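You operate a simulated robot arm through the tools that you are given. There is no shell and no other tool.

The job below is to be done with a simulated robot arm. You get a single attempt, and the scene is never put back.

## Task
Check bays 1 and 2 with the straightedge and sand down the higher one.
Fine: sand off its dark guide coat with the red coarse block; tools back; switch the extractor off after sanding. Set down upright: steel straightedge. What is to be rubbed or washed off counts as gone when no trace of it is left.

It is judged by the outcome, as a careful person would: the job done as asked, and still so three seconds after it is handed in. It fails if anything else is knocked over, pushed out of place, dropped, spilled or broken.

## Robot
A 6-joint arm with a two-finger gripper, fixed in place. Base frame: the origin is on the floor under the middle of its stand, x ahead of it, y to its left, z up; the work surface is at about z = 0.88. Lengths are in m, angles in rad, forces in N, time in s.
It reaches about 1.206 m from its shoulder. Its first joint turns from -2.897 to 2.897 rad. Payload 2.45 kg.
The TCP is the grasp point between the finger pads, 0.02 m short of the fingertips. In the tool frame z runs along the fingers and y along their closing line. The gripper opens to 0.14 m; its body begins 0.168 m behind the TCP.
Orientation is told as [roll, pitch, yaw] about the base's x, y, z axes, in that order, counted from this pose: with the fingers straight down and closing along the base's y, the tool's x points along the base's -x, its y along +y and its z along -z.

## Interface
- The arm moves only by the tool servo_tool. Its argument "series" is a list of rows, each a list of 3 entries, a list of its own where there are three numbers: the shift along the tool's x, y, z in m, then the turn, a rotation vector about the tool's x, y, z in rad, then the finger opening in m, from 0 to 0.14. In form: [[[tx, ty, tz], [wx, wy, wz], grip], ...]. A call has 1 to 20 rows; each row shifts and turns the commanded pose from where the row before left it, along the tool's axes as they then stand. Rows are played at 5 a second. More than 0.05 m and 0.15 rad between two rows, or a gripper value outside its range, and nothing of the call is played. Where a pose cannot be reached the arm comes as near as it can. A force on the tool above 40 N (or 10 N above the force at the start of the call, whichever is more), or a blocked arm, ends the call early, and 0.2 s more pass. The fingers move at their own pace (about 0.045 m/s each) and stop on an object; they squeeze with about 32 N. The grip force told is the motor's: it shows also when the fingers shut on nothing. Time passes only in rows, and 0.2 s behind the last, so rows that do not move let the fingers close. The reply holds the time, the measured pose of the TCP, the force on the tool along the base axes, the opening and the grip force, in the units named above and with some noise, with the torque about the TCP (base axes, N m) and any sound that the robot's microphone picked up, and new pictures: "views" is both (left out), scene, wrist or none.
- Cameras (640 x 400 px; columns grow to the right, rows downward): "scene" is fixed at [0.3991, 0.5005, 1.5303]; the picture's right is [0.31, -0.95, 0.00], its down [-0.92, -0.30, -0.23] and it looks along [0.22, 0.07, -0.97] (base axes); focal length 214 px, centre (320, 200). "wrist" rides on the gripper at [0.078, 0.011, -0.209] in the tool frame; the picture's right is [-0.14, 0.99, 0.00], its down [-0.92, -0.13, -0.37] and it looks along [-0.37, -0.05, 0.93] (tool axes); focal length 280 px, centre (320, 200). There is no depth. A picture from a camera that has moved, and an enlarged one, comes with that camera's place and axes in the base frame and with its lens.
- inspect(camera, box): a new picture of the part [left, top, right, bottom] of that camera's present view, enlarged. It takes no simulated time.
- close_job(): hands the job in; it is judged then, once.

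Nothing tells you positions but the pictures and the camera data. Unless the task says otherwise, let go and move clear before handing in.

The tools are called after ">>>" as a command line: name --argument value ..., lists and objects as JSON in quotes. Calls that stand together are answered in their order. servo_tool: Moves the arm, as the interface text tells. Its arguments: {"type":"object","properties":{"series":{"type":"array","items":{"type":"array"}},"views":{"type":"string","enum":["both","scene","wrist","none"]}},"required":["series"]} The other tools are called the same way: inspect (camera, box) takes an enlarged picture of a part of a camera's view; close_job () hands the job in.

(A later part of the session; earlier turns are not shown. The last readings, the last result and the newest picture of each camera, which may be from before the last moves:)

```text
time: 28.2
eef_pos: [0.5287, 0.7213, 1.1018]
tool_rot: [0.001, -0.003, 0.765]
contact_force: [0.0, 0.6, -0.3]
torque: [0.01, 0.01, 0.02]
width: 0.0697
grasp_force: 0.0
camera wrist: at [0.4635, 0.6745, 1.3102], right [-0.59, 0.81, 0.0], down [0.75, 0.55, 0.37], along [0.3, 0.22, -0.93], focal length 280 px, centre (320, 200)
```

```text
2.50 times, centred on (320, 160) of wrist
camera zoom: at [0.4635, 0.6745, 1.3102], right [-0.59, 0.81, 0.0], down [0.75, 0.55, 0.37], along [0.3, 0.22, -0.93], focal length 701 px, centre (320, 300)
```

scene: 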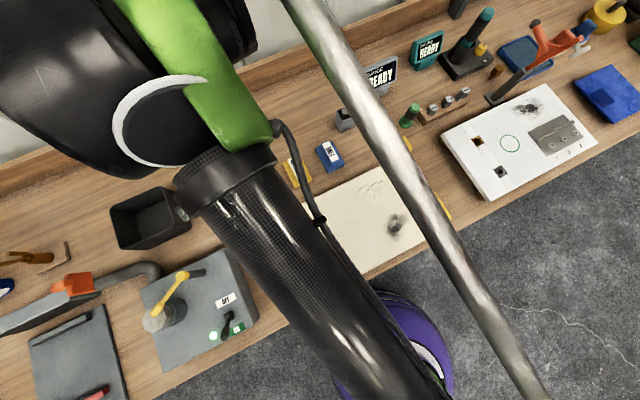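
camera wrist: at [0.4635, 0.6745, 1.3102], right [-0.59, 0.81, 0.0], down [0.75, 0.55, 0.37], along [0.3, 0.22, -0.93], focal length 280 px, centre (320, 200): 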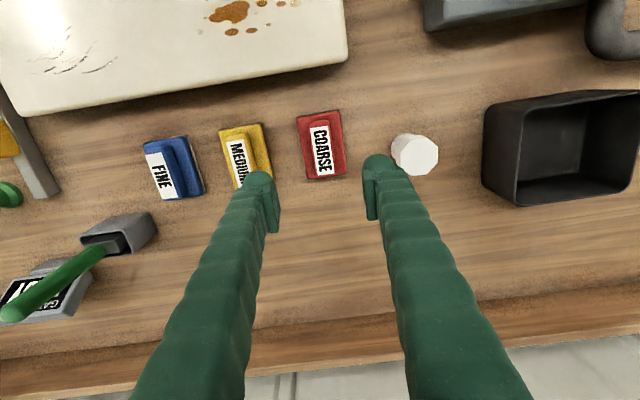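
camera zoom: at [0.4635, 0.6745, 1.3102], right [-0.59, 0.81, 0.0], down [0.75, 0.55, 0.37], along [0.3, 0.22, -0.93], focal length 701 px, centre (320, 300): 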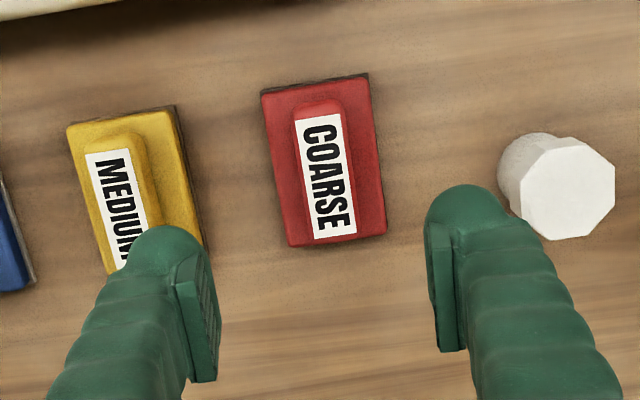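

The red block's ridge is centred near (0.526, 0.724), orientation ≈0.74 rad, ridge about 29 mm wide with top near z≈0.927. I'll narrow the fingers to 48 mm to clear the yellow block, align, and descend part way.

>>> servo_tool --series '[[[0, 0.0037, 0], [0, 0, 0.027], 0.048], [[0, 0, 0.04], [0, 0, 0], 0.048], [[0, 0, 0.045], [0, 0, 0], 0.048], [[0, 0, 0.045], [0, 0, 0], 0.048], [[0, 0, 0.01], [0, 0, 0], 0.048], [[0, 0, 0], [0, 0, 0], 0.048]]'

>>> inspect --camera "wrist" --box '[220, 100, 420, 260]'

```text
time: 29.6
eef_pos: [0.5241, 0.7234, 0.9607]
tool_rot: [0.0, -0.002, 0.736]
contact_force: [-0.3, -0.2, 0.3]
torque: [-0.04, 0.0, 0.03]
width: 0.0483
grasp_force: 0.0
camera wrist: at [0.4587, 0.6783, 1.1683], right [-0.57, 0.82, 0.0], down [0.77, 0.53, 0.37], along [0.3, 0.21, -0.93], focal length 280 px, centre (320, 200)
```

scene: 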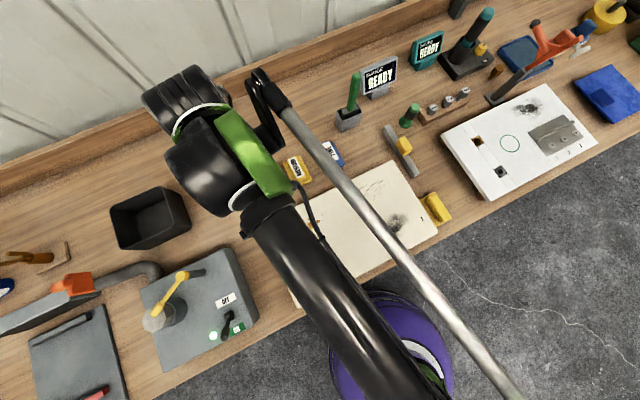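
wrist: 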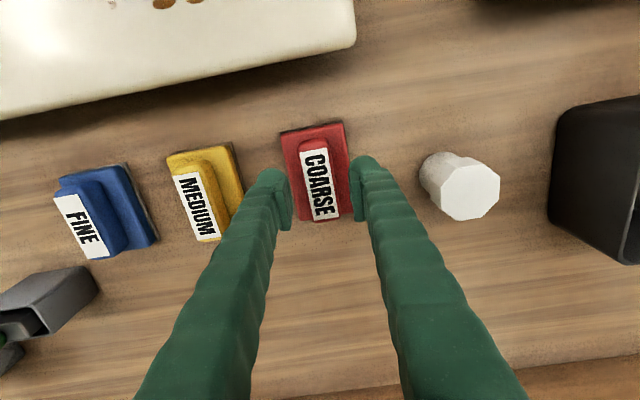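

```text
2.50 times, centred on (320, 180) of wrist
camera zoom: at [0.4587, 0.6783, 1.1683], right [-0.57, 0.82, 0.0], down [0.77, 0.53, 0.37], along [0.3, 0.21, -0.93], focal length 701 px, centre (320, 250)
```

zoom: 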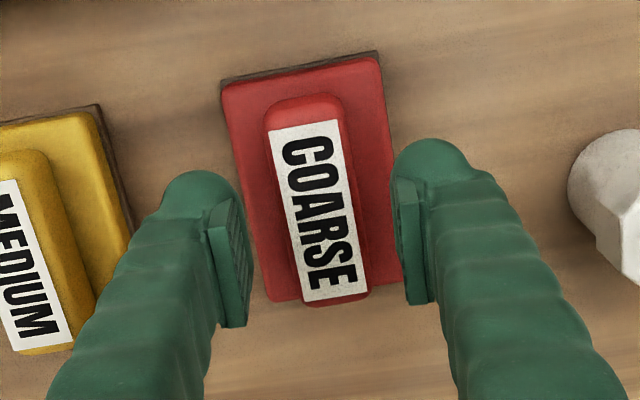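

The ridge is centred and aligned. I'll lower so the fingertips straddle the ridge above the base plate.

>>> servo_tool --series '[[[0, 0, 0.012], [0, 0, 0], 0.048], [[0, 0, 0.01], [0, 0, 0], 0.048], [[0, 0, 0.006], [0, 0, 0], 0.048], [[0, 0, 0.003], [0, 0, 0], 0.048], [[0, 0, 0], [0, 0, 0], 0.048]]' --views "wrist"

>>> inspect --camera "wrist" --box '[220, 100, 420, 260]'

```text
time: 30.8
eef_pos: [0.5268, 0.7243, 0.9304]
tool_rot: [0.0, -0.002, 0.738]
contact_force: [0.3, -0.7, 0.4]
torque: [0.01, 0.02, -0.02]
width: 0.0481
grasp_force: 0.1
camera wrist: at [0.46, 0.6792, 1.1392], right [-0.57, 0.82, 0.0], down [0.77, 0.53, 0.37], along [0.3, 0.21, -0.93], focal length 280 px, centre (320, 200)
```

wrist: 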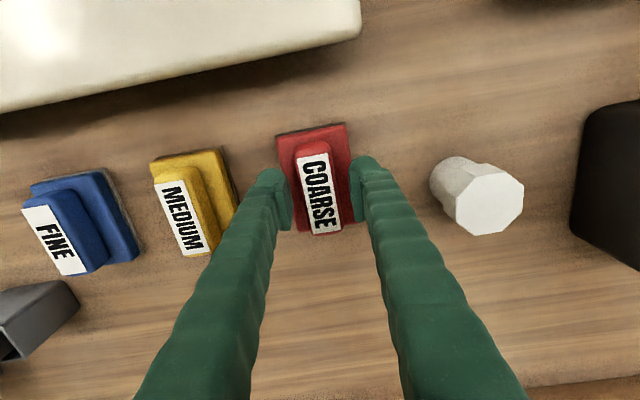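

```text
2.50 times, centred on (320, 180) of wrist
camera zoom: at [0.46, 0.6792, 1.1392], right [-0.57, 0.82, 0.0], down [0.77, 0.53, 0.37], along [0.3, 0.21, -0.93], focal length 701 px, centre (320, 250)
```

zoom: 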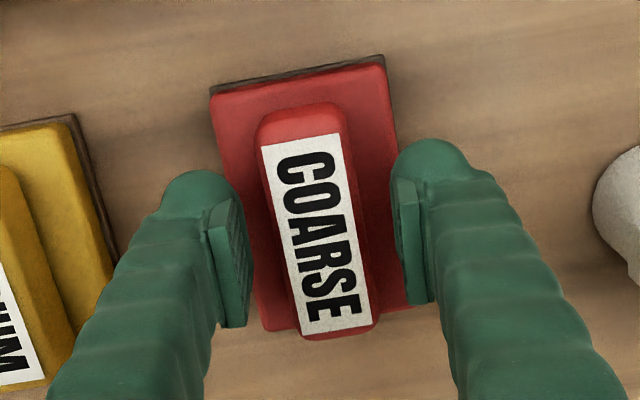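

Nearly there; the ridge is a few mm toward the robot. I'll shift slightly and lower gently while watching for contact with the base plate.

>>> servo_tool --series '[[[0.004, -0.001, 0], [0, 0, 0], 0.048], [[0, 0, 0.002], [0, 0, 0], 0.048], [[0, 0, 0.002], [0, 0, 0], 0.048], [[0, 0, 0], [0, 0, 0], 0.048]]' --views "none"

```text
time: 31.8
eef_pos: [0.524, 0.721, 0.9269]
tool_rot: [0.0, -0.003, 0.738]
contact_force: [-0.4, 0.3, -0.6]
torque: [0.0, 0.01, 0.03]
width: 0.048
grasp_force: 0.2
```

>>> servo_tool --series '[[[0, 0, 0.002], [0, 0, 0], 0.048], [[0, 0, 0.002], [0, 0, 0], 0.048], [[0, 0, 0], [0, 0, 0], 0.048]]' --views "wrist"

>>> inspect --camera "wrist" --box '[240, 130, 400, 260]'

```text
time: 32.6
eef_pos: [0.5234, 0.7209, 0.9222]
tool_rot: [0.001, -0.003, 0.738]
contact_force: [-0.2, -0.2, 0.2]
torque: [0.03, 0.01, 0.01]
width: 0.0481
grasp_force: 0.1
camera wrist: at [0.4573, 0.6755, 1.1312], right [-0.57, 0.82, 0.0], down [0.77, 0.53, 0.37], along [0.3, 0.21, -0.93], focal length 280 px, centre (320, 200)
```

wrist: 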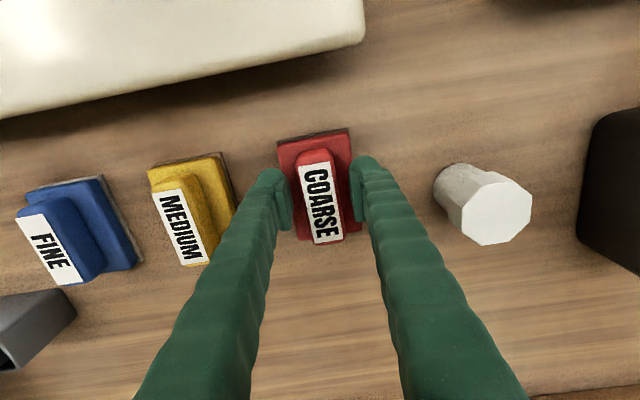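

```text
3.08 times, centred on (320, 195) of wrist
camera zoom: at [0.4573, 0.6755, 1.1312], right [-0.57, 0.82, 0.0], down [0.77, 0.53, 0.37], along [0.3, 0.21, -0.93], focal length 863 px, centre (320, 215)
```

zoom: 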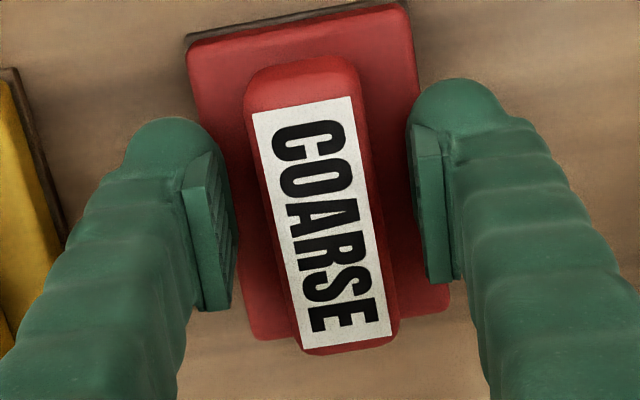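

>>> servo_tool --series '[[[0, 0, 0.001], [0, 0, 0], 0.048], [[0, 0, 0.001], [0, 0, 0], 0.048], [[0, 0, 0], [0, 0, 0], 0.048]]' --views "none"

```text
time: 33.4
eef_pos: [0.5238, 0.7212, 0.9207]
tool_rot: [0.0, -0.002, 0.74]
contact_force: [-0.5, 0.6, -0.6]
torque: [-0.01, 0.02, -0.01]
width: 0.0479
grasp_force: 0.1
```

No contact with the base plate yet, and the ridge is between the pads at a good depth. I'll close the grip here.

>>> servo_tool --series '[[[0, 0, 0], [0, 0, 0], 0.03], [[0, 0, 0], [0, 0, 0], 0.01], [[0, 0, 0], [0, 0, 0], 0.0], [[0, 0, 0], [0, 0, 0], 0.0], [[0, 0, 0], [0, 0, 0], 0.0]]' --views "wrist"

>>> inspect --camera "wrist" --box '[240, 130, 400, 260]'

```text
time: 34.6
eef_pos: [0.5233, 0.7208, 0.921]
tool_rot: [-0.001, -0.003, 0.737]
contact_force: [0.6, -0.8, 6.5]
torque: [0.04, 0.0, 0.37]
width: 0.0292
grasp_force: 32.7
camera wrist: at [0.4567, 0.6757, 1.1292], right [-0.57, 0.82, 0.0], down [0.77, 0.53, 0.37], along [0.3, 0.21, -0.93], focal length 280 px, centre (320, 200)
```

wrist: 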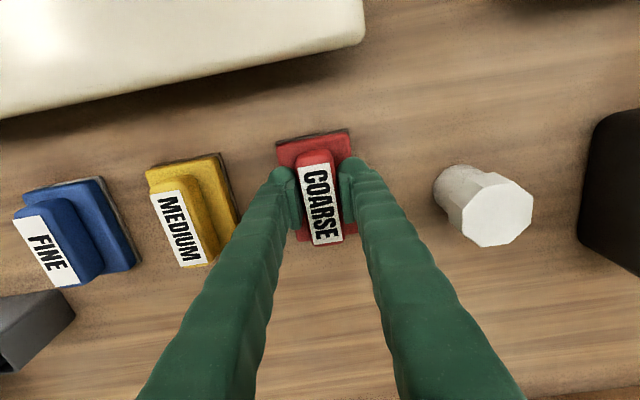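

```text
3.08 times, centred on (320, 195) of wrist
camera zoom: at [0.4567, 0.6757, 1.1292], right [-0.57, 0.82, 0.0], down [0.77, 0.53, 0.37], along [0.3, 0.21, -0.93], focal length 863 px, centre (320, 215)
```

zoom: 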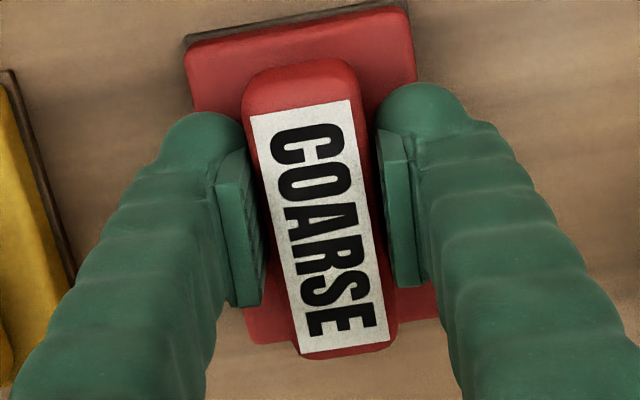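

The red block is gripped (29 mm); its rest pose is TCP ≈ (0.5235, 0.721, 0.921), yaw 0.738. I'll lift it and carry it over bay 2 near (0.531, 0.320).

>>> servo_tool --series '[[[0, 0, -0.02], [0, 0, 0], 0.0], [[0, 0, -0.04], [0, 0, 0], 0.0], [[0, 0, -0.05], [0, 0, 0], 0.0], [[0.02937, -0.03352, 0], [0, 0, 0], 0.0], [[0.02937, -0.03352, 0], [0, 0, 0], 0.0], [[0.02937, -0.03352, 0], [0, 0, 0], 0.0], [[0.02937, -0.03352, 0], [0, 0, 0], 0.0], [[0.02937, -0.03352, 0], [0, 0, 0], 0.0], [[0.02937, -0.03352, 0], [0, 0, 0], 0.0], [[0.02937, -0.03352, 0], [0, 0, 0], 0.0], [[0.02937, -0.03352, 0], [0, 0, 0], 0.0], [[0.02937, -0.03352, 0], [0, 0, 0], 0.0], [[0, 0, 0], [0, 0, 0], 0.0]]'

>>> inspect --camera "scene" --box '[350, 160, 470, 270]'

>>> inspect --camera "wrist" --box '[200, 60, 440, 260]'

```text
time: 37.4
eef_pos: [0.5319, 0.3193, 1.0303]
tool_rot: [0.0, -0.001, 0.738]
contact_force: [0.2, -0.4, -0.9]
torque: [-0.01, 0.04, -0.03]
width: 0.029
grasp_force: 31.6
camera wrist: at [0.4659, 0.2738, 1.2373], right [-0.57, 0.82, 0.0], down [0.77, 0.53, 0.37], along [0.3, 0.21, -0.93], focal length 280 px, centre (320, 200)
```

scene: 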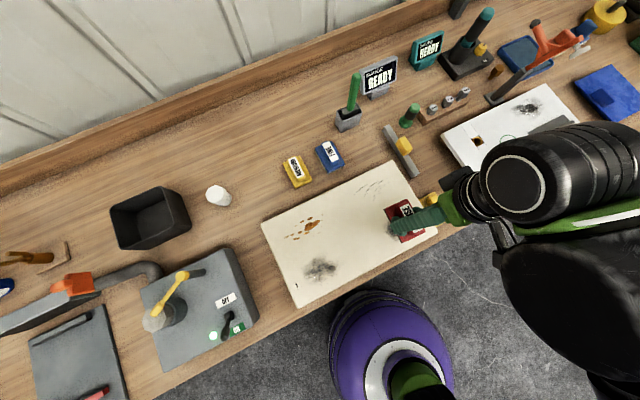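
wrist: 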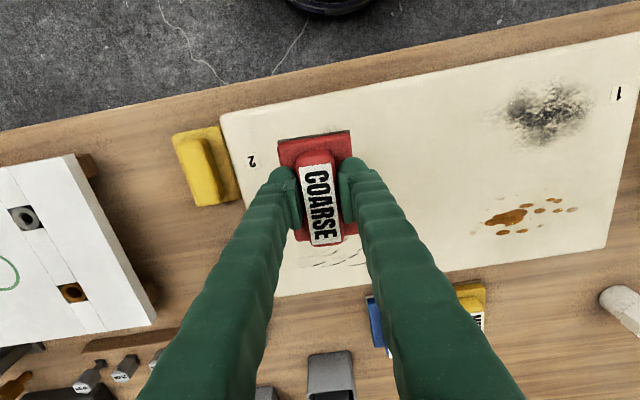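

```text
3.64 times, centred on (410, 215) of scene
camera zoom: at [0.3991, 0.5005, 1.5303], right [0.31, -0.95, 0.0], down [-0.92, -0.3, -0.23], along [0.22, 0.07, -0.97], focal length 780 px, centre (-7, 146)
```

zoom: 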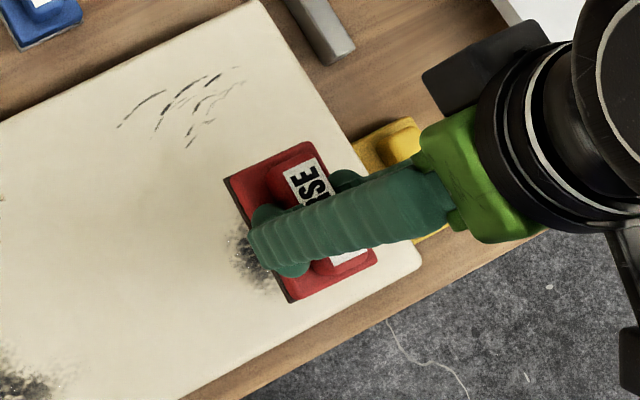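

```text
2.00 times, centred on (320, 160) of wrist
camera zoom: at [0.4659, 0.2738, 1.2373], right [-0.57, 0.82, 0.0], down [0.77, 0.53, 0.37], along [0.3, 0.21, -0.93], focal length 561 px, centre (320, 280)
```

zoom: 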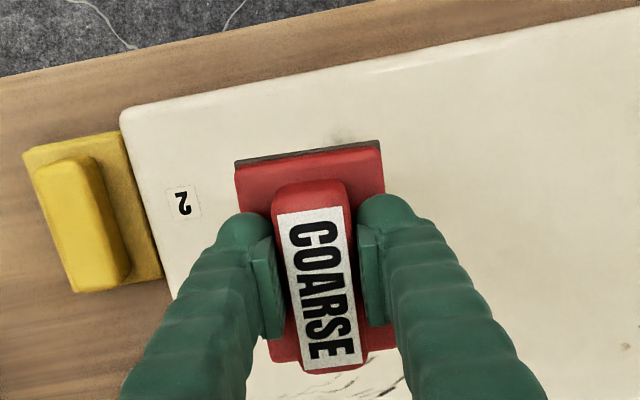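

The block hovers over bay 2. I'll lower it near the surface and then feel for contact.

>>> servo_tool --series '[[[0, 0, 0.025], [0, 0, 0], 0.0], [[0, 0, 0.022], [0, 0, 0], 0.0], [[0, 0, 0.005], [0, 0, 0], 0.0], [[0, 0, 0], [0, 0, 0], 0.0]]' --views "scene"

>>> inspect --camera "scene" --box '[350, 160, 470, 270]'

```text
time: 38.4
eef_pos: [0.5296, 0.3193, 0.9772]
tool_rot: [0.0, -0.002, 0.738]
contact_force: [0.9, 0.1, 0.3]
torque: [-0.04, 0.02, 0.01]
width: 0.0288
grasp_force: 32.3
```

scene: 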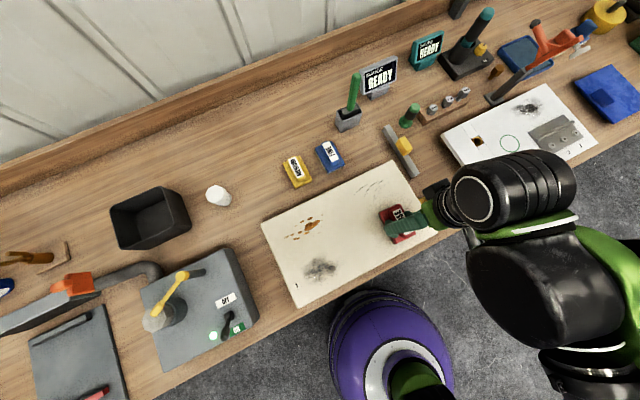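

```text
3.64 times, centred on (410, 215) of scene
camera zoom: at [0.3991, 0.5005, 1.5303], right [0.31, -0.95, 0.0], down [-0.92, -0.3, -0.23], along [0.22, 0.07, -0.97], focal length 780 px, centre (-7, 146)
```

zoom: 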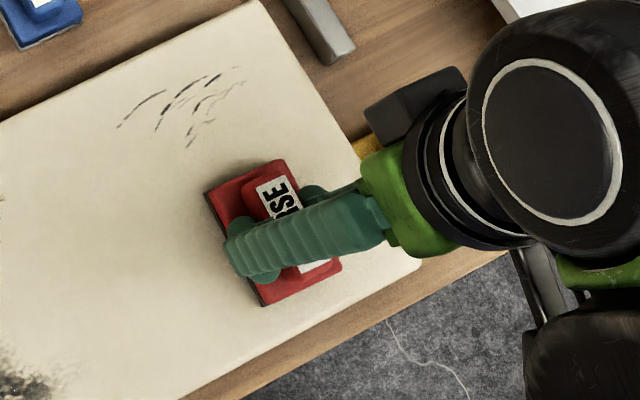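

The block covers the coat. Lowering in 1–2 mm steps to contact.

>>> servo_tool --series '[[[0, 0, 0.002], [0, 0, 0], 0.0], [[0, 0, 0.002], [0, 0, 0], 0.0], [[0, 0, 0.001], [0, 0, 0], 0.0], [[0, 0, 0], [0, 0, 0], 0.0]]' --views "none"

```text
time: 39.4
eef_pos: [0.5303, 0.3195, 0.973]
tool_rot: [-0.001, -0.003, 0.737]
contact_force: [0.2, -0.6, -0.9]
torque: [0.0, 0.03, 0.02]
width: 0.0287
grasp_force: 32.3
```

>>> servo_tool --series '[[[0, 0, 0.001], [0, 0, 0], 0.0], [[0, 0, 0.001], [0, 0, 0], 0.0], [[0, 0, 0], [0, 0, 0], 0.0]]' --views "none"

```text
time: 40.2
eef_pos: [0.5305, 0.3196, 0.9707]
tool_rot: [0.001, -0.003, 0.737]
contact_force: [0.6, 0.3, -1.0]
torque: [-0.02, 0.0, 0.01]
width: 0.0287
grasp_force: 32.1
```

>>> servo_tool --series '[[[0, 0, 0.001], [0, 0, 0], 0.0], [[0, 0, 0.0005], [0, 0, 0], 0.0], [[0, 0, 0], [0, 0, 0], 0.0]]' --views "none"

```text
time: 41.0
eef_pos: [0.5309, 0.3202, 0.9703]
tool_rot: [0.0, -0.002, 0.737]
contact_force: [2.9, 0.9, 29.2]
torque: [-0.01, 0.02, 0.02]
width: 0.0289
grasp_force: 32.0
```

Contact at 29 N; I'll ease off slightly for a lighter sanding pressure and check.

>>> servo_tool --series '[[[0, 0, -0.0008], [0, 0, 0], 0.0], [[0, 0, 0], [0, 0, 0], 0.0]]' --views "none"

```text
time: 41.6
eef_pos: [0.5303, 0.3205, 0.97]
tool_rot: [0.0, -0.001, 0.74]
contact_force: [0.1, 4.0, 13.6]
torque: [0.12, 0.04, 0.02]
width: 0.0288
grasp_force: 32.5
```

13.6 N is a good pressure. I'll start with short strokes back and forth over the coat.

>>> servo_tool --series '[[[0.015, 0, 0], [0, 0, 0], 0.0], [[0.015, 0, 0], [0, 0, 0], 0.0], [[-0.02, 0, 0], [0, 0, 0], 0.0], [[-0.02, 0, 0], [0, 0, 0], 0.0], [[-0.02, 0, 0], [0, 0, 0], 0.0], [[0.02, 0, 0], [0, 0, 0], 0.0], [[0.02, 0, 0], [0, 0, 0], 0.0], [[0.02, 0, 0], [0, 0, 0], 0.0], [[-0.02, 0, 0], [0, 0, 0], 0.0], [[-0.01, 0, 0], [0, 0, 0], 0.0], [[0, 0, 0], [0, 0, 0], 0.0]]'

>>> inspect --camera "scene" --box '[350, 160, 470, 270]'

```text
time: 44.0
eef_pos: [0.5312, 0.3189, 0.971]
tool_rot: [-0.002, -0.001, 0.738]
contact_force: [-5.7, -6.5, 10.1]
torque: [-0.13, 0.14, 0.01]
width: 0.0288
grasp_force: 31.9
camera wrist: at [0.4641, 0.274, 1.179], right [-0.57, 0.82, 0.0], down [0.77, 0.53, 0.37], along [0.3, 0.21, -0.93], focal length 280 px, centre (320, 200)
```

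scene: 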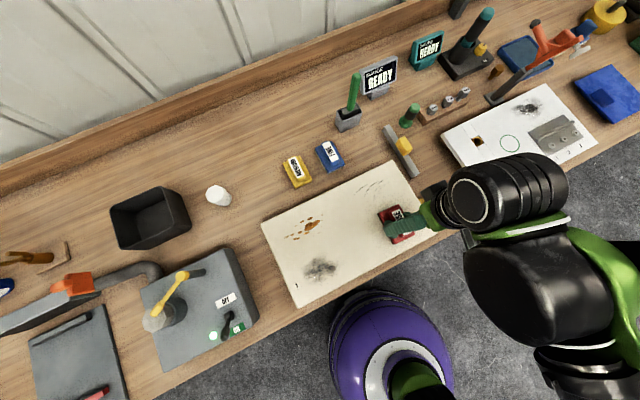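
wrist: 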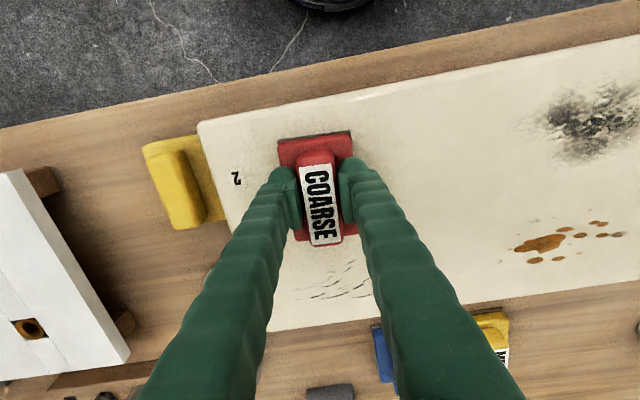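

```text
3.64 times, centred on (410, 215) of scene
camera zoom: at [0.3991, 0.5005, 1.5303], right [0.31, -0.95, 0.0], down [-0.92, -0.3, -0.23], along [0.22, 0.07, -0.97], focal length 780 px, centre (-7, 146)
```

zoom: 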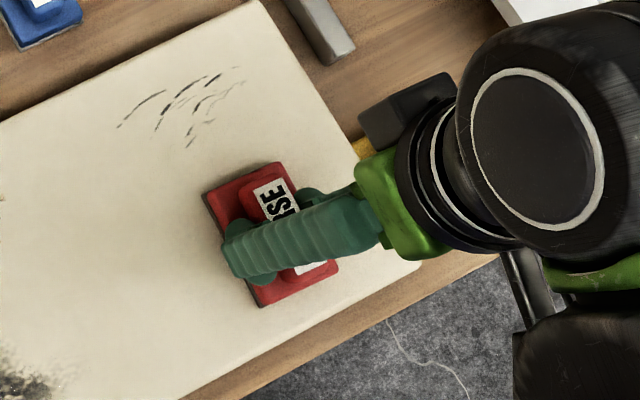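

Strokes work with steady force and the panel isn't shifting. I'll cover side lanes (±18 mm) as well.

>>> servo_tool --series '[[[0, 0.018, 0], [0, 0, 0], 0.0], [[0.03, 0, 0], [0, 0, 0], 0.0], [[-0.03, 0, 0], [0, 0, 0], 0.0], [[-0.03, 0, 0], [0, 0, 0], 0.0], [[0.03, 0, 0], [0, 0, 0], 0.0], [[0.03, 0, 0], [0, 0, 0], 0.0], [[-0.03, 0, 0], [0, 0, 0], 0.0], [[0, -0.018, 0], [0, 0, 0], 0.0], [[0, -0.018, 0], [0, 0, 0], 0.0], [[0.03, 0, 0], [0, 0, 0], 0.0], [[-0.03, 0, 0], [0, 0, 0], 0.0], [[-0.03, 0, 0], [0, 0, 0], 0.0], [[0.03, 0, 0], [0, 0, 0], 0.0], [[0.03, 0, 0], [0, 0, 0], 0.0], [[-0.03, 0, 0], [0, 0, 0], 0.0], [[0, 0.018, 0], [0, 0, 0], 0.0], [[0, 0, 0], [0, 0, 0], 0.0]]' --views "none"

```text
time: 46.9
eef_pos: [0.5384, 0.3014, 0.9709]
tool_rot: [0.001, -0.005, 0.74]
contact_force: [0.4, -0.8, 1.7]
torque: [-0.07, 0.09, 0.04]
width: 0.0287
grasp_force: 31.6
stopped in row 14: the force on the tool passed its limit at 47 N (the readings are from after the stop); the commanded pose is now the measured one
```

A stroke tripped the force limit. I'll look at what the scene shows before continuing.

>>> inspect --camera "scene" --box '[350, 160, 470, 270]'

>>> inspect --camera "wrist" --box '[180, 60, 460, 300]'

```text
3.64 times, centred on (410, 215) of scene
camera zoom: at [0.3991, 0.5005, 1.5303], right [0.31, -0.95, 0.0], down [-0.92, -0.3, -0.23], along [0.22, 0.07, -0.97], focal length 780 px, centre (-7, 146)
```

zoom: 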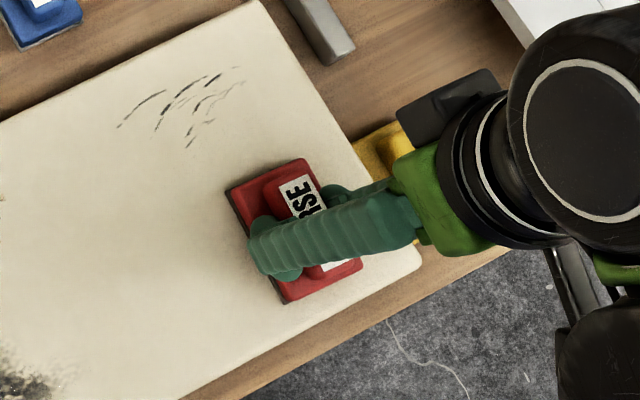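

```text
1.67 times, centred on (320, 180) of wrist
camera zoom: at [0.4717, 0.2567, 1.1789], right [-0.57, 0.82, 0.0], down [0.77, 0.52, 0.37], along [0.31, 0.21, -0.93], focal length 467 px, centre (320, 233)
```

zoom: 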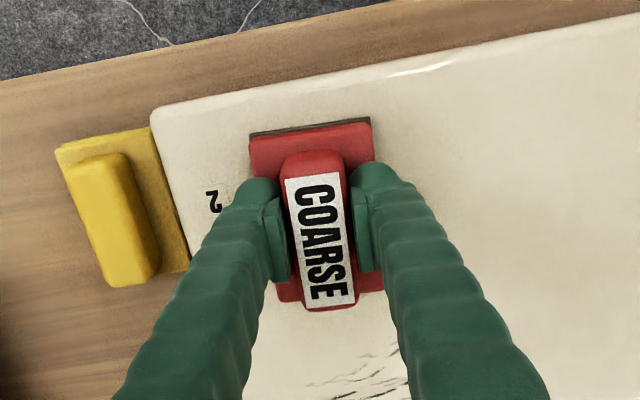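

The panel hasn't moved and the surface near the block looks clean. I'll lift and move aside to inspect bay 2.

>>> servo_tool --series '[[[0, 0, -0.03], [0, 0, 0], 0.0], [[0, 0, -0.03], [0, 0, 0], 0.0], [[0, -0.045, 0], [0, 0, 0], 0.0], [[0, -0.045, 0], [0, 0, 0], 0.0], [[0, 0, 0], [0, 0, 0], 0.0]]'

>>> inspect --camera "scene" --box '[350, 160, 470, 270]'

>>> inspect --camera "wrist" --box '[300, 40, 500, 240]'

```text
time: 48.1
eef_pos: [0.5994, 0.2359, 1.027]
tool_rot: [0.001, -0.004, 0.739]
contact_force: [0.2, 0.8, -0.2]
torque: [0.06, 0.01, -0.02]
width: 0.0288
grasp_force: 32.3
camera wrist: at [0.5325, 0.1898, 1.2354], right [-0.57, 0.82, 0.0], down [0.77, 0.53, 0.37], along [0.31, 0.21, -0.93], focal length 280 px, centre (320, 200)
```

scene: 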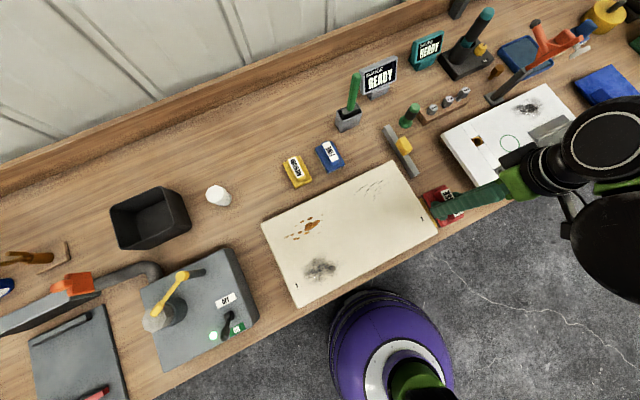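
wrist: 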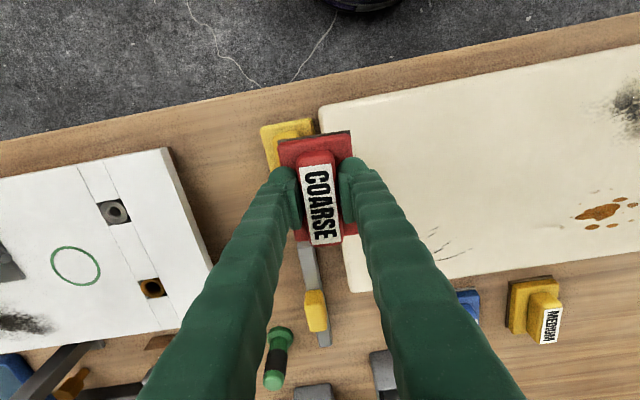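

```text
3.64 times, centred on (410, 215) of scene
camera zoom: at [0.3991, 0.5005, 1.5303], right [0.31, -0.95, 0.0], down [-0.92, -0.3, -0.23], along [0.22, 0.07, -0.97], focal length 780 px, centre (-7, 146)
```

zoom: 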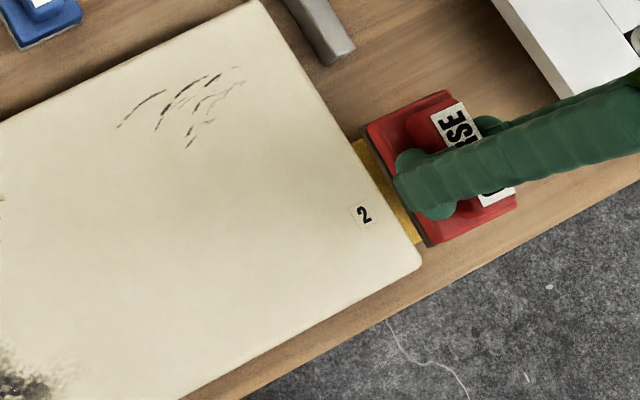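

```text
2.00 times, centred on (400, 140) of wrist
camera zoom: at [0.5325, 0.1898, 1.2354], right [-0.57, 0.82, 0.0], down [0.77, 0.53, 0.37], along [0.31, 0.21, -0.93], focal length 561 px, centre (160, 320)
```

zoom: 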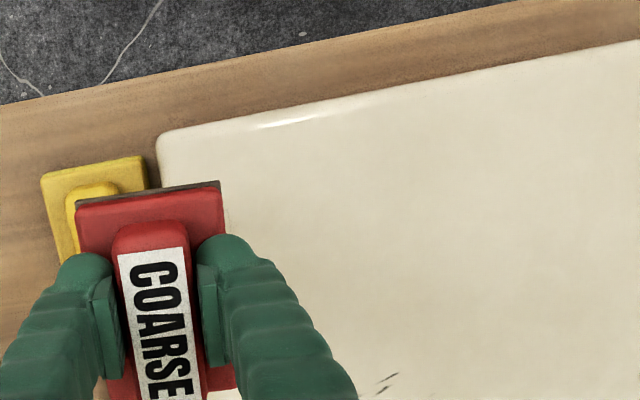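

Bay 2 looks clean. I'll check with a tighter zoom for any trace.

>>> inspect --camera "scene" --box '[370, 195, 430, 255]'

>>> inspect --camera "wrist" --box '[340, 90, 480, 200]'

>>> inspect --camera "scene" --box '[250, 150, 450, 310]'

```text
6.67 times, centred on (400, 225) of scene
camera zoom: at [0.3991, 0.5005, 1.5303], right [0.31, -0.95, 0.0], down [-0.92, -0.3, -0.23], along [0.22, 0.07, -0.97], focal length 1430 px, centre (-213, 33)
```

zoom: 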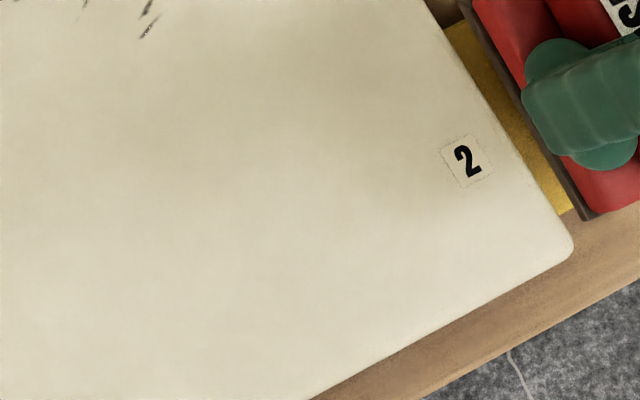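

```text
3.64 times, centred on (410, 145) of wrist
camera zoom: at [0.5325, 0.1898, 1.2354], right [-0.57, 0.82, 0.0], down [0.77, 0.53, 0.37], along [0.31, 0.21, -0.93], focal length 1020 px, centre (-7, 400)
```

zoom: 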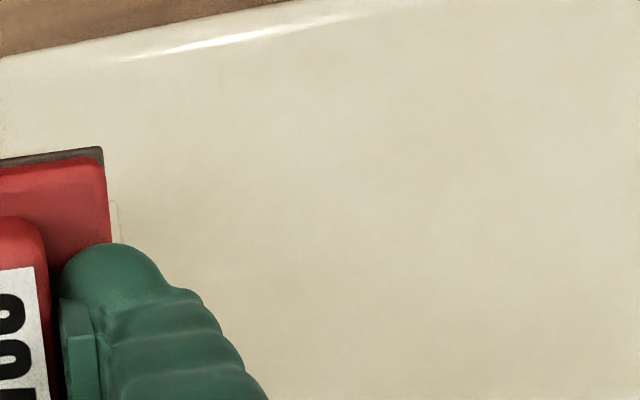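

```text
2.50 times, centred on (350, 230) of scene
camera zoom: at [0.3991, 0.5005, 1.5303], right [0.31, -0.95, 0.0], down [-0.92, -0.3, -0.23], along [0.22, 0.07, -0.97], focal length 536 px, centre (245, 125)
```

zoom: 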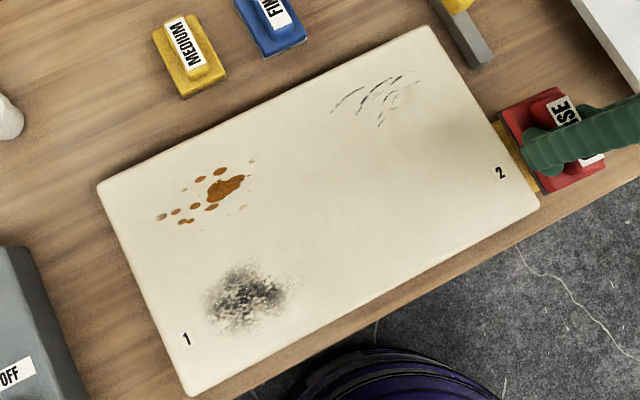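

No trace of coat remains in bay 2, and the panel's corners are where they were. Now I'll return the red block above its original spot.

>>> servo_tool --series '[[[-0.02456, 0.03727, 0], [0, 0, 0], 0.0], [[-0.02456, 0.03727, 0], [0, 0, 0], 0.0], [[-0.02456, 0.03727, 0], [0, 0, 0], 0.0], [[-0.02456, 0.03727, 0], [0, 0, 0], 0.0], [[-0.02456, 0.03727, 0], [0, 0, 0], 0.0], [[-0.02456, 0.03727, 0], [0, 0, 0], 0.0], [[-0.02456, 0.03727, 0], [0, 0, 0], 0.0], [[-0.02456, 0.03727, 0], [0, 0, 0], 0.0], [[-0.02456, 0.03727, 0], [0, 0, 0], 0.0], [[-0.02456, 0.03727, 0], [0, 0, 0], 0.0], [[-0.02456, 0.03727, 0], [0, 0, 0], 0.0], [[0, 0, 0], [0, 0, 0], 0.0], [[0, 0, 0.04], [0, 0, 0], 0.0], [[0, 0, 0.04], [0, 0, 0], 0.0], [[0, 0, 0], [0, 0, 0], 0.0]]'

>>> inspect --camera "wrist" --box '[200, 100, 440, 260]'

```text
time: 51.3
eef_pos: [0.5207, 0.7215, 0.9502]
tool_rot: [0.0, -0.002, 0.739]
contact_force: [0.1, 0.0, -1.5]
torque: [0.02, -0.01, -0.02]
width: 0.0287
grasp_force: 32.5
camera wrist: at [0.4542, 0.6763, 1.158], right [-0.57, 0.82, 0.0], down [0.77, 0.52, 0.37], along [0.31, 0.21, -0.93], focal length 280 px, centre (320, 200)
```

scene: 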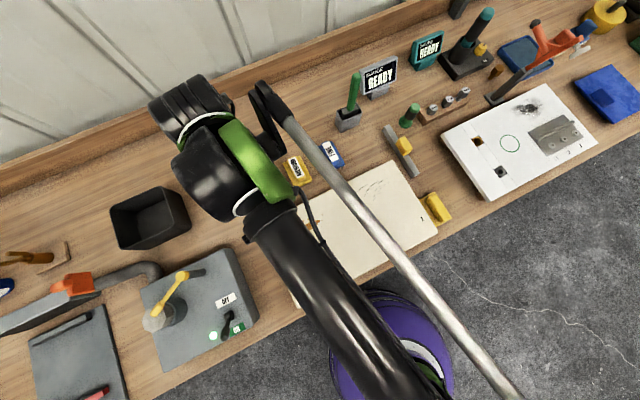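
wrist: 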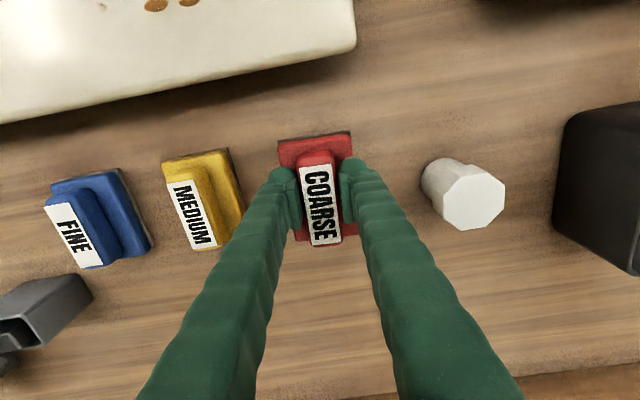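

```text
2.50 times, centred on (320, 180) of wrist
camera zoom: at [0.4542, 0.6763, 1.158], right [-0.57, 0.82, 0.0], down [0.77, 0.52, 0.37], along [0.31, 0.21, -0.93], focal length 701 px, centre (320, 250)
```

zoom: 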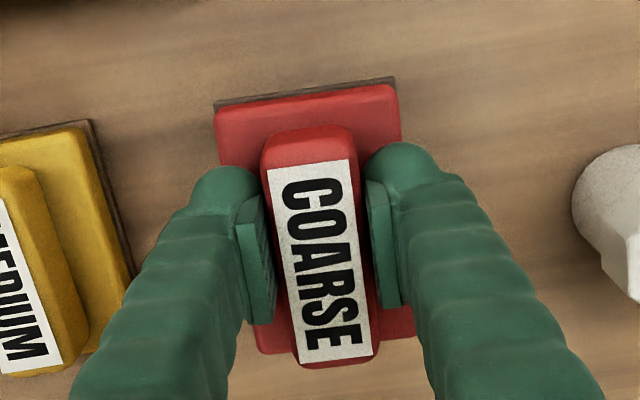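

Very close to its original spot. A 2 mm correction, then lower gently to the bench.

>>> servo_tool --series '[[[-0.0015, -0.001, 0], [0, 0, 0], 0.0], [[0, 0, 0.014], [0, 0, 0], 0.0], [[0, 0, 0.01], [0, 0, 0], 0.0], [[0, 0, 0.002], [0, 0, 0], 0.0], [[0, 0, 0], [0, 0, 0], 0.0]]' --views "none"

```text
time: 52.5
eef_pos: [0.5231, 0.722, 0.9252]
tool_rot: [0.001, -0.004, 0.737]
contact_force: [0.3, -0.5, -0.8]
torque: [-0.03, 0.0, 0.01]
width: 0.0289
grasp_force: 32.1
```

>>> servo_tool --series '[[[0, 0, 0.001], [0, 0, 0], 0.0], [[0, 0, 0.001], [0, 0, 0], 0.0], [[0, 0, 0.001], [0, 0, 0], 0.0], [[0, 0, 0], [0, 0, 0], 0.0]]' --views "none"

```text
time: 53.5
eef_pos: [0.524, 0.7222, 0.9228]
tool_rot: [-0.001, -0.003, 0.739]
contact_force: [-0.6, 0.1, -1.6]
torque: [-0.05, 0.03, -0.02]
width: 0.0285
grasp_force: 32.1
```

>>> servo_tool --series '[[[0, 0, 0.001], [0, 0, 0], 0.0], [[0, 0, 0.001], [0, 0, 0], 0.0], [[0, 0, 0], [0, 0, 0], 0.0]]' --views "none"

```text
time: 54.3
eef_pos: [0.5251, 0.7223, 0.9212]
tool_rot: [0.001, -0.004, 0.74]
contact_force: [1.0, 1.8, 5.9]
torque: [-0.11, 0.18, -0.04]
width: 0.0287
grasp_force: 32.1
```

It's resting on the bench (6 N). I'll open slightly and rise straight up.

>>> servo_tool --series '[[[0, 0, 0], [0, 0, 0], 0.048], [[0, 0, 0], [0, 0, 0], 0.048], [[0, 0, 0], [0, 0, 0], 0.048], [[0, 0, -0.01], [0, 0, 0], 0.048], [[0, 0, -0.03], [0, 0, 0], 0.048], [[0, 0, -0.045], [0, 0, 0], 0.048], [[0, 0, -0.045], [0, 0, 0], 0.048], [[0, 0, -0.045], [0, 0, 0], 0.048], [[0, 0, 0], [0, 0, 0], 0.048]]'

>>> inspect --camera "wrist" --box '[220, 80, 420, 240]'

```text
time: 56.3
eef_pos: [0.5254, 0.7217, 1.098]
tool_rot: [0.0, -0.004, 0.741]
contact_force: [-0.8, 0.8, 0.0]
torque: [0.0, 0.01, 0.03]
width: 0.0484
grasp_force: 0.1
camera wrist: at [0.4582, 0.6762, 1.3053], right [-0.57, 0.82, 0.0], down [0.77, 0.52, 0.37], along [0.31, 0.21, -0.93], focal length 280 px, centre (320, 200)
```

scene: 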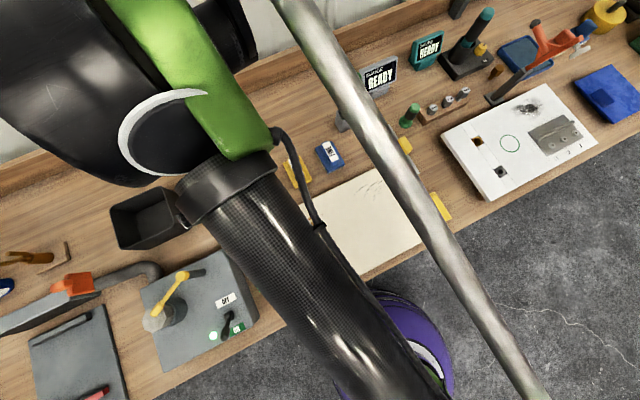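
wrist: 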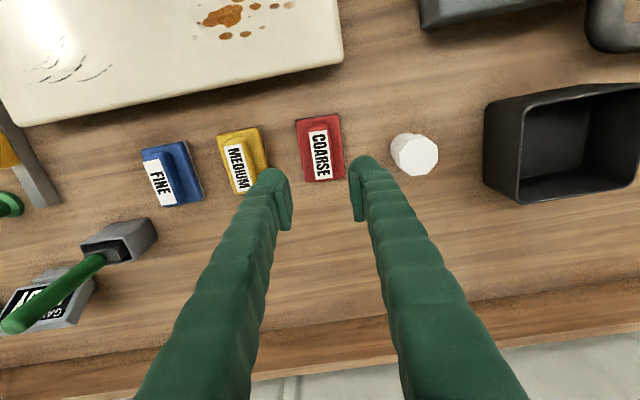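

```text
2.50 times, centred on (320, 160) of wrist
camera zoom: at [0.4582, 0.6762, 1.3053], right [-0.57, 0.82, 0.0], down [0.77, 0.52, 0.37], along [0.31, 0.21, -0.93], focal length 701 px, centre (320, 300)
```

zoom: 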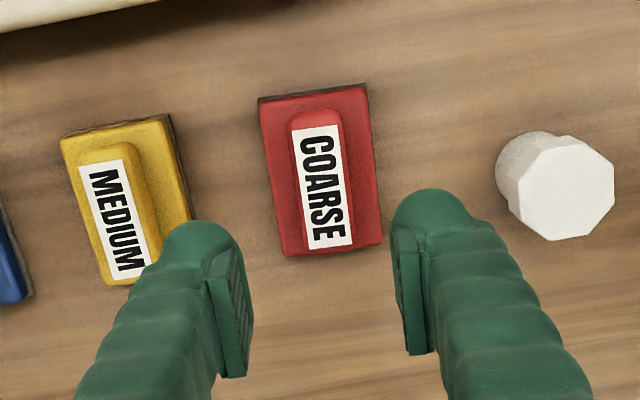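

The red block is back in place. Next, the extractor switch: lever leans toward ON (bench front); OFF is toward the back. I'll rise and move over to view it with the wrist camera.

>>> servo_tool --series '[[[0, 0, -0.045], [0, 0, 0], 0.048], [[0, 0, -0.045], [0, 0, 0], 0.1], [[0.0339, 0.0191, 0], [0, 0, 0], 0.14], [[0.0339, 0.0191, 0], [0, 0, 0], 0.14], [[0.0339, 0.0191, 0], [0, 0, 0], 0.14], [[0.0339, 0.0191, 0], [0, 0, 0], 0.14], [[0.0339, 0.0191, 0], [0, 0, 0], 0.14], [[0.0339, 0.0191, 0], [0, 0, 0], 0.14], [[0.0339, 0.0191, 0], [0, 0, 0], 0.14], [[0, 0, 0], [0, 0, 0], 0.14]]'

>>> inspect --camera "wrist" --box '[200, 20, 500, 220]'

```text
time: 58.5
eef_pos: [0.2577, 0.6607, 1.1859]
tool_rot: [-0.002, -0.005, 0.74]
contact_force: [0.6, 0.1, -0.4]
torque: [0.03, 0.01, -0.01]
width: 0.1401
grasp_force: 0.1
camera wrist: at [0.1913, 0.614, 1.3939], right [-0.57, 0.82, 0.0], down [0.77, 0.52, 0.37], along [0.31, 0.21, -0.93], focal length 280 px, centre (320, 200)
```

scene: 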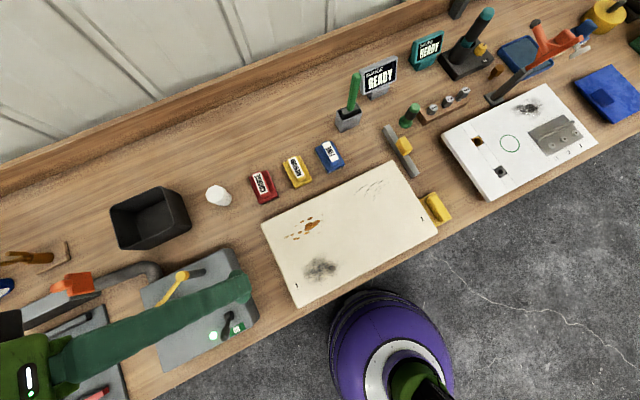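
wrist: 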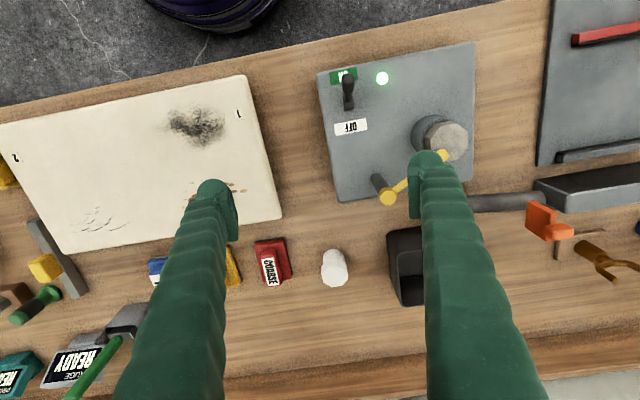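

```text
2.00 times, centred on (350, 120) of wrist
camera zoom: at [0.1913, 0.614, 1.3939], right [-0.57, 0.82, 0.0], down [0.77, 0.52, 0.37], along [0.31, 0.21, -0.93], focal length 561 px, centre (260, 360)
```

zoom: 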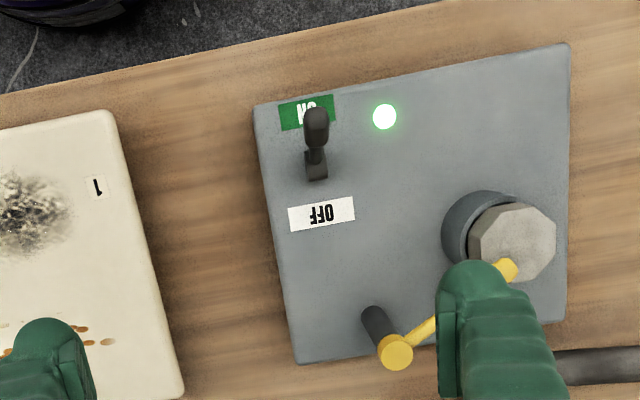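

The lever hub is near (0.186, 0.662, 0.95) and its knob near (0.163, 0.641, 1.00), leaning toward ON. I'll close the fingers and go to the robot side of the knob at safe height, ready to push it toward OFF.

>>> servo_tool --series '[[[0.0322, 0.0124, 0.02], [0, 0, 0], 0.07], [[0.0322, 0.0124, 0.02], [0, 0, 0], 0.0], [[0.0322, 0.0124, 0.02], [0, 0, 0], 0.0], [[0.0322, 0.0124, 0.02], [0, 0, 0], 0.0], [[0, 0, 0], [0, 0, 0], 0.0], [[0, 0, 0], [0, 0, 0], 0.0], [[0, 0, 0], [0, 0, 0], 0.0]]'

>>> inspect --camera "wrist" --box '[200, 100, 440, 280]'

>>> inspect --camera "scene" --box '[140, 240, 300, 380]'

```text
time: 60.1
eef_pos: [0.1316, 0.6104, 1.1054]
tool_rot: [0.001, -0.003, 0.74]
contact_force: [-0.4, 1.0, 0.0]
torque: [-0.01, 0.0, 0.01]
width: 0.0001
grasp_force: 1.6
camera wrist: at [0.0649, 0.5653, 1.3126], right [-0.57, 0.82, 0.0], down [0.77, 0.52, 0.37], along [0.31, 0.21, -0.93], focal length 280 px, centre (320, 200)
```

scene: 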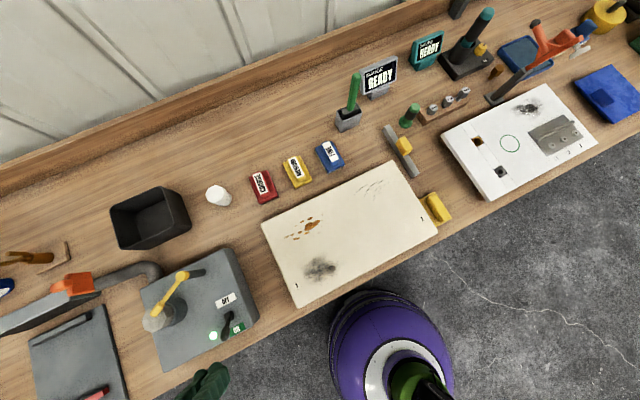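
wrist: 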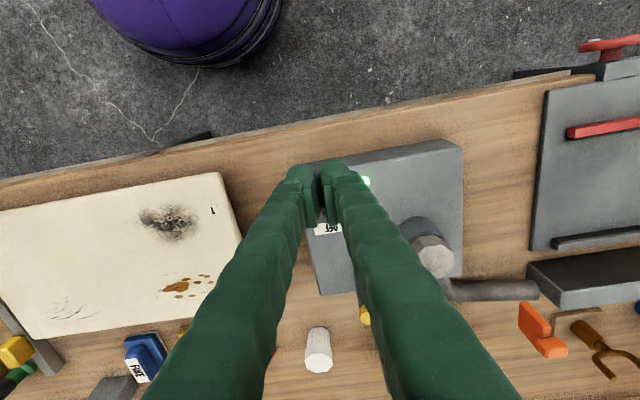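

```text
2.22 times, centred on (320, 190) of wrist
camera zoom: at [0.0649, 0.5653, 1.3126], right [-0.57, 0.82, 0.0], down [0.77, 0.52, 0.37], along [0.31, 0.21, -0.93], focal length 623 px, centre (320, 222)
```

zoom: 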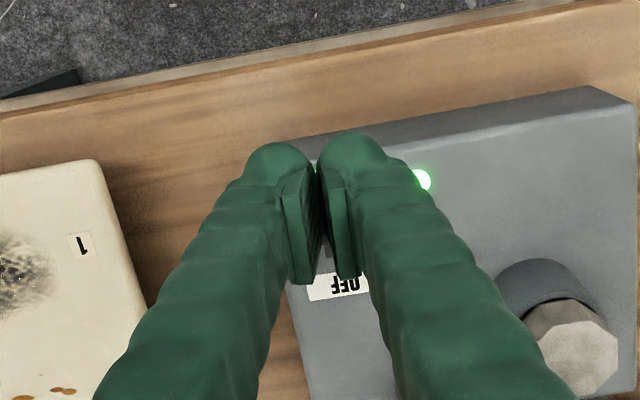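

```text
2.86 times, centred on (220, 310) of scene
camera zoom: at [0.3991, 0.5005, 1.5303], right [0.31, -0.95, 0.0], down [-0.92, -0.3, -0.23], along [0.22, 0.07, -0.97], focal length 613 px, centre (606, -114)
```

zoom: 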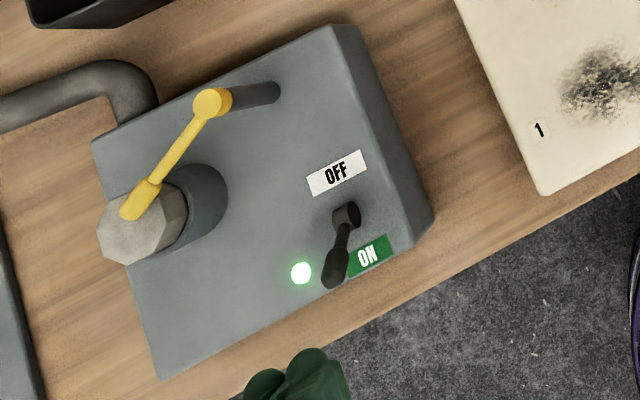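

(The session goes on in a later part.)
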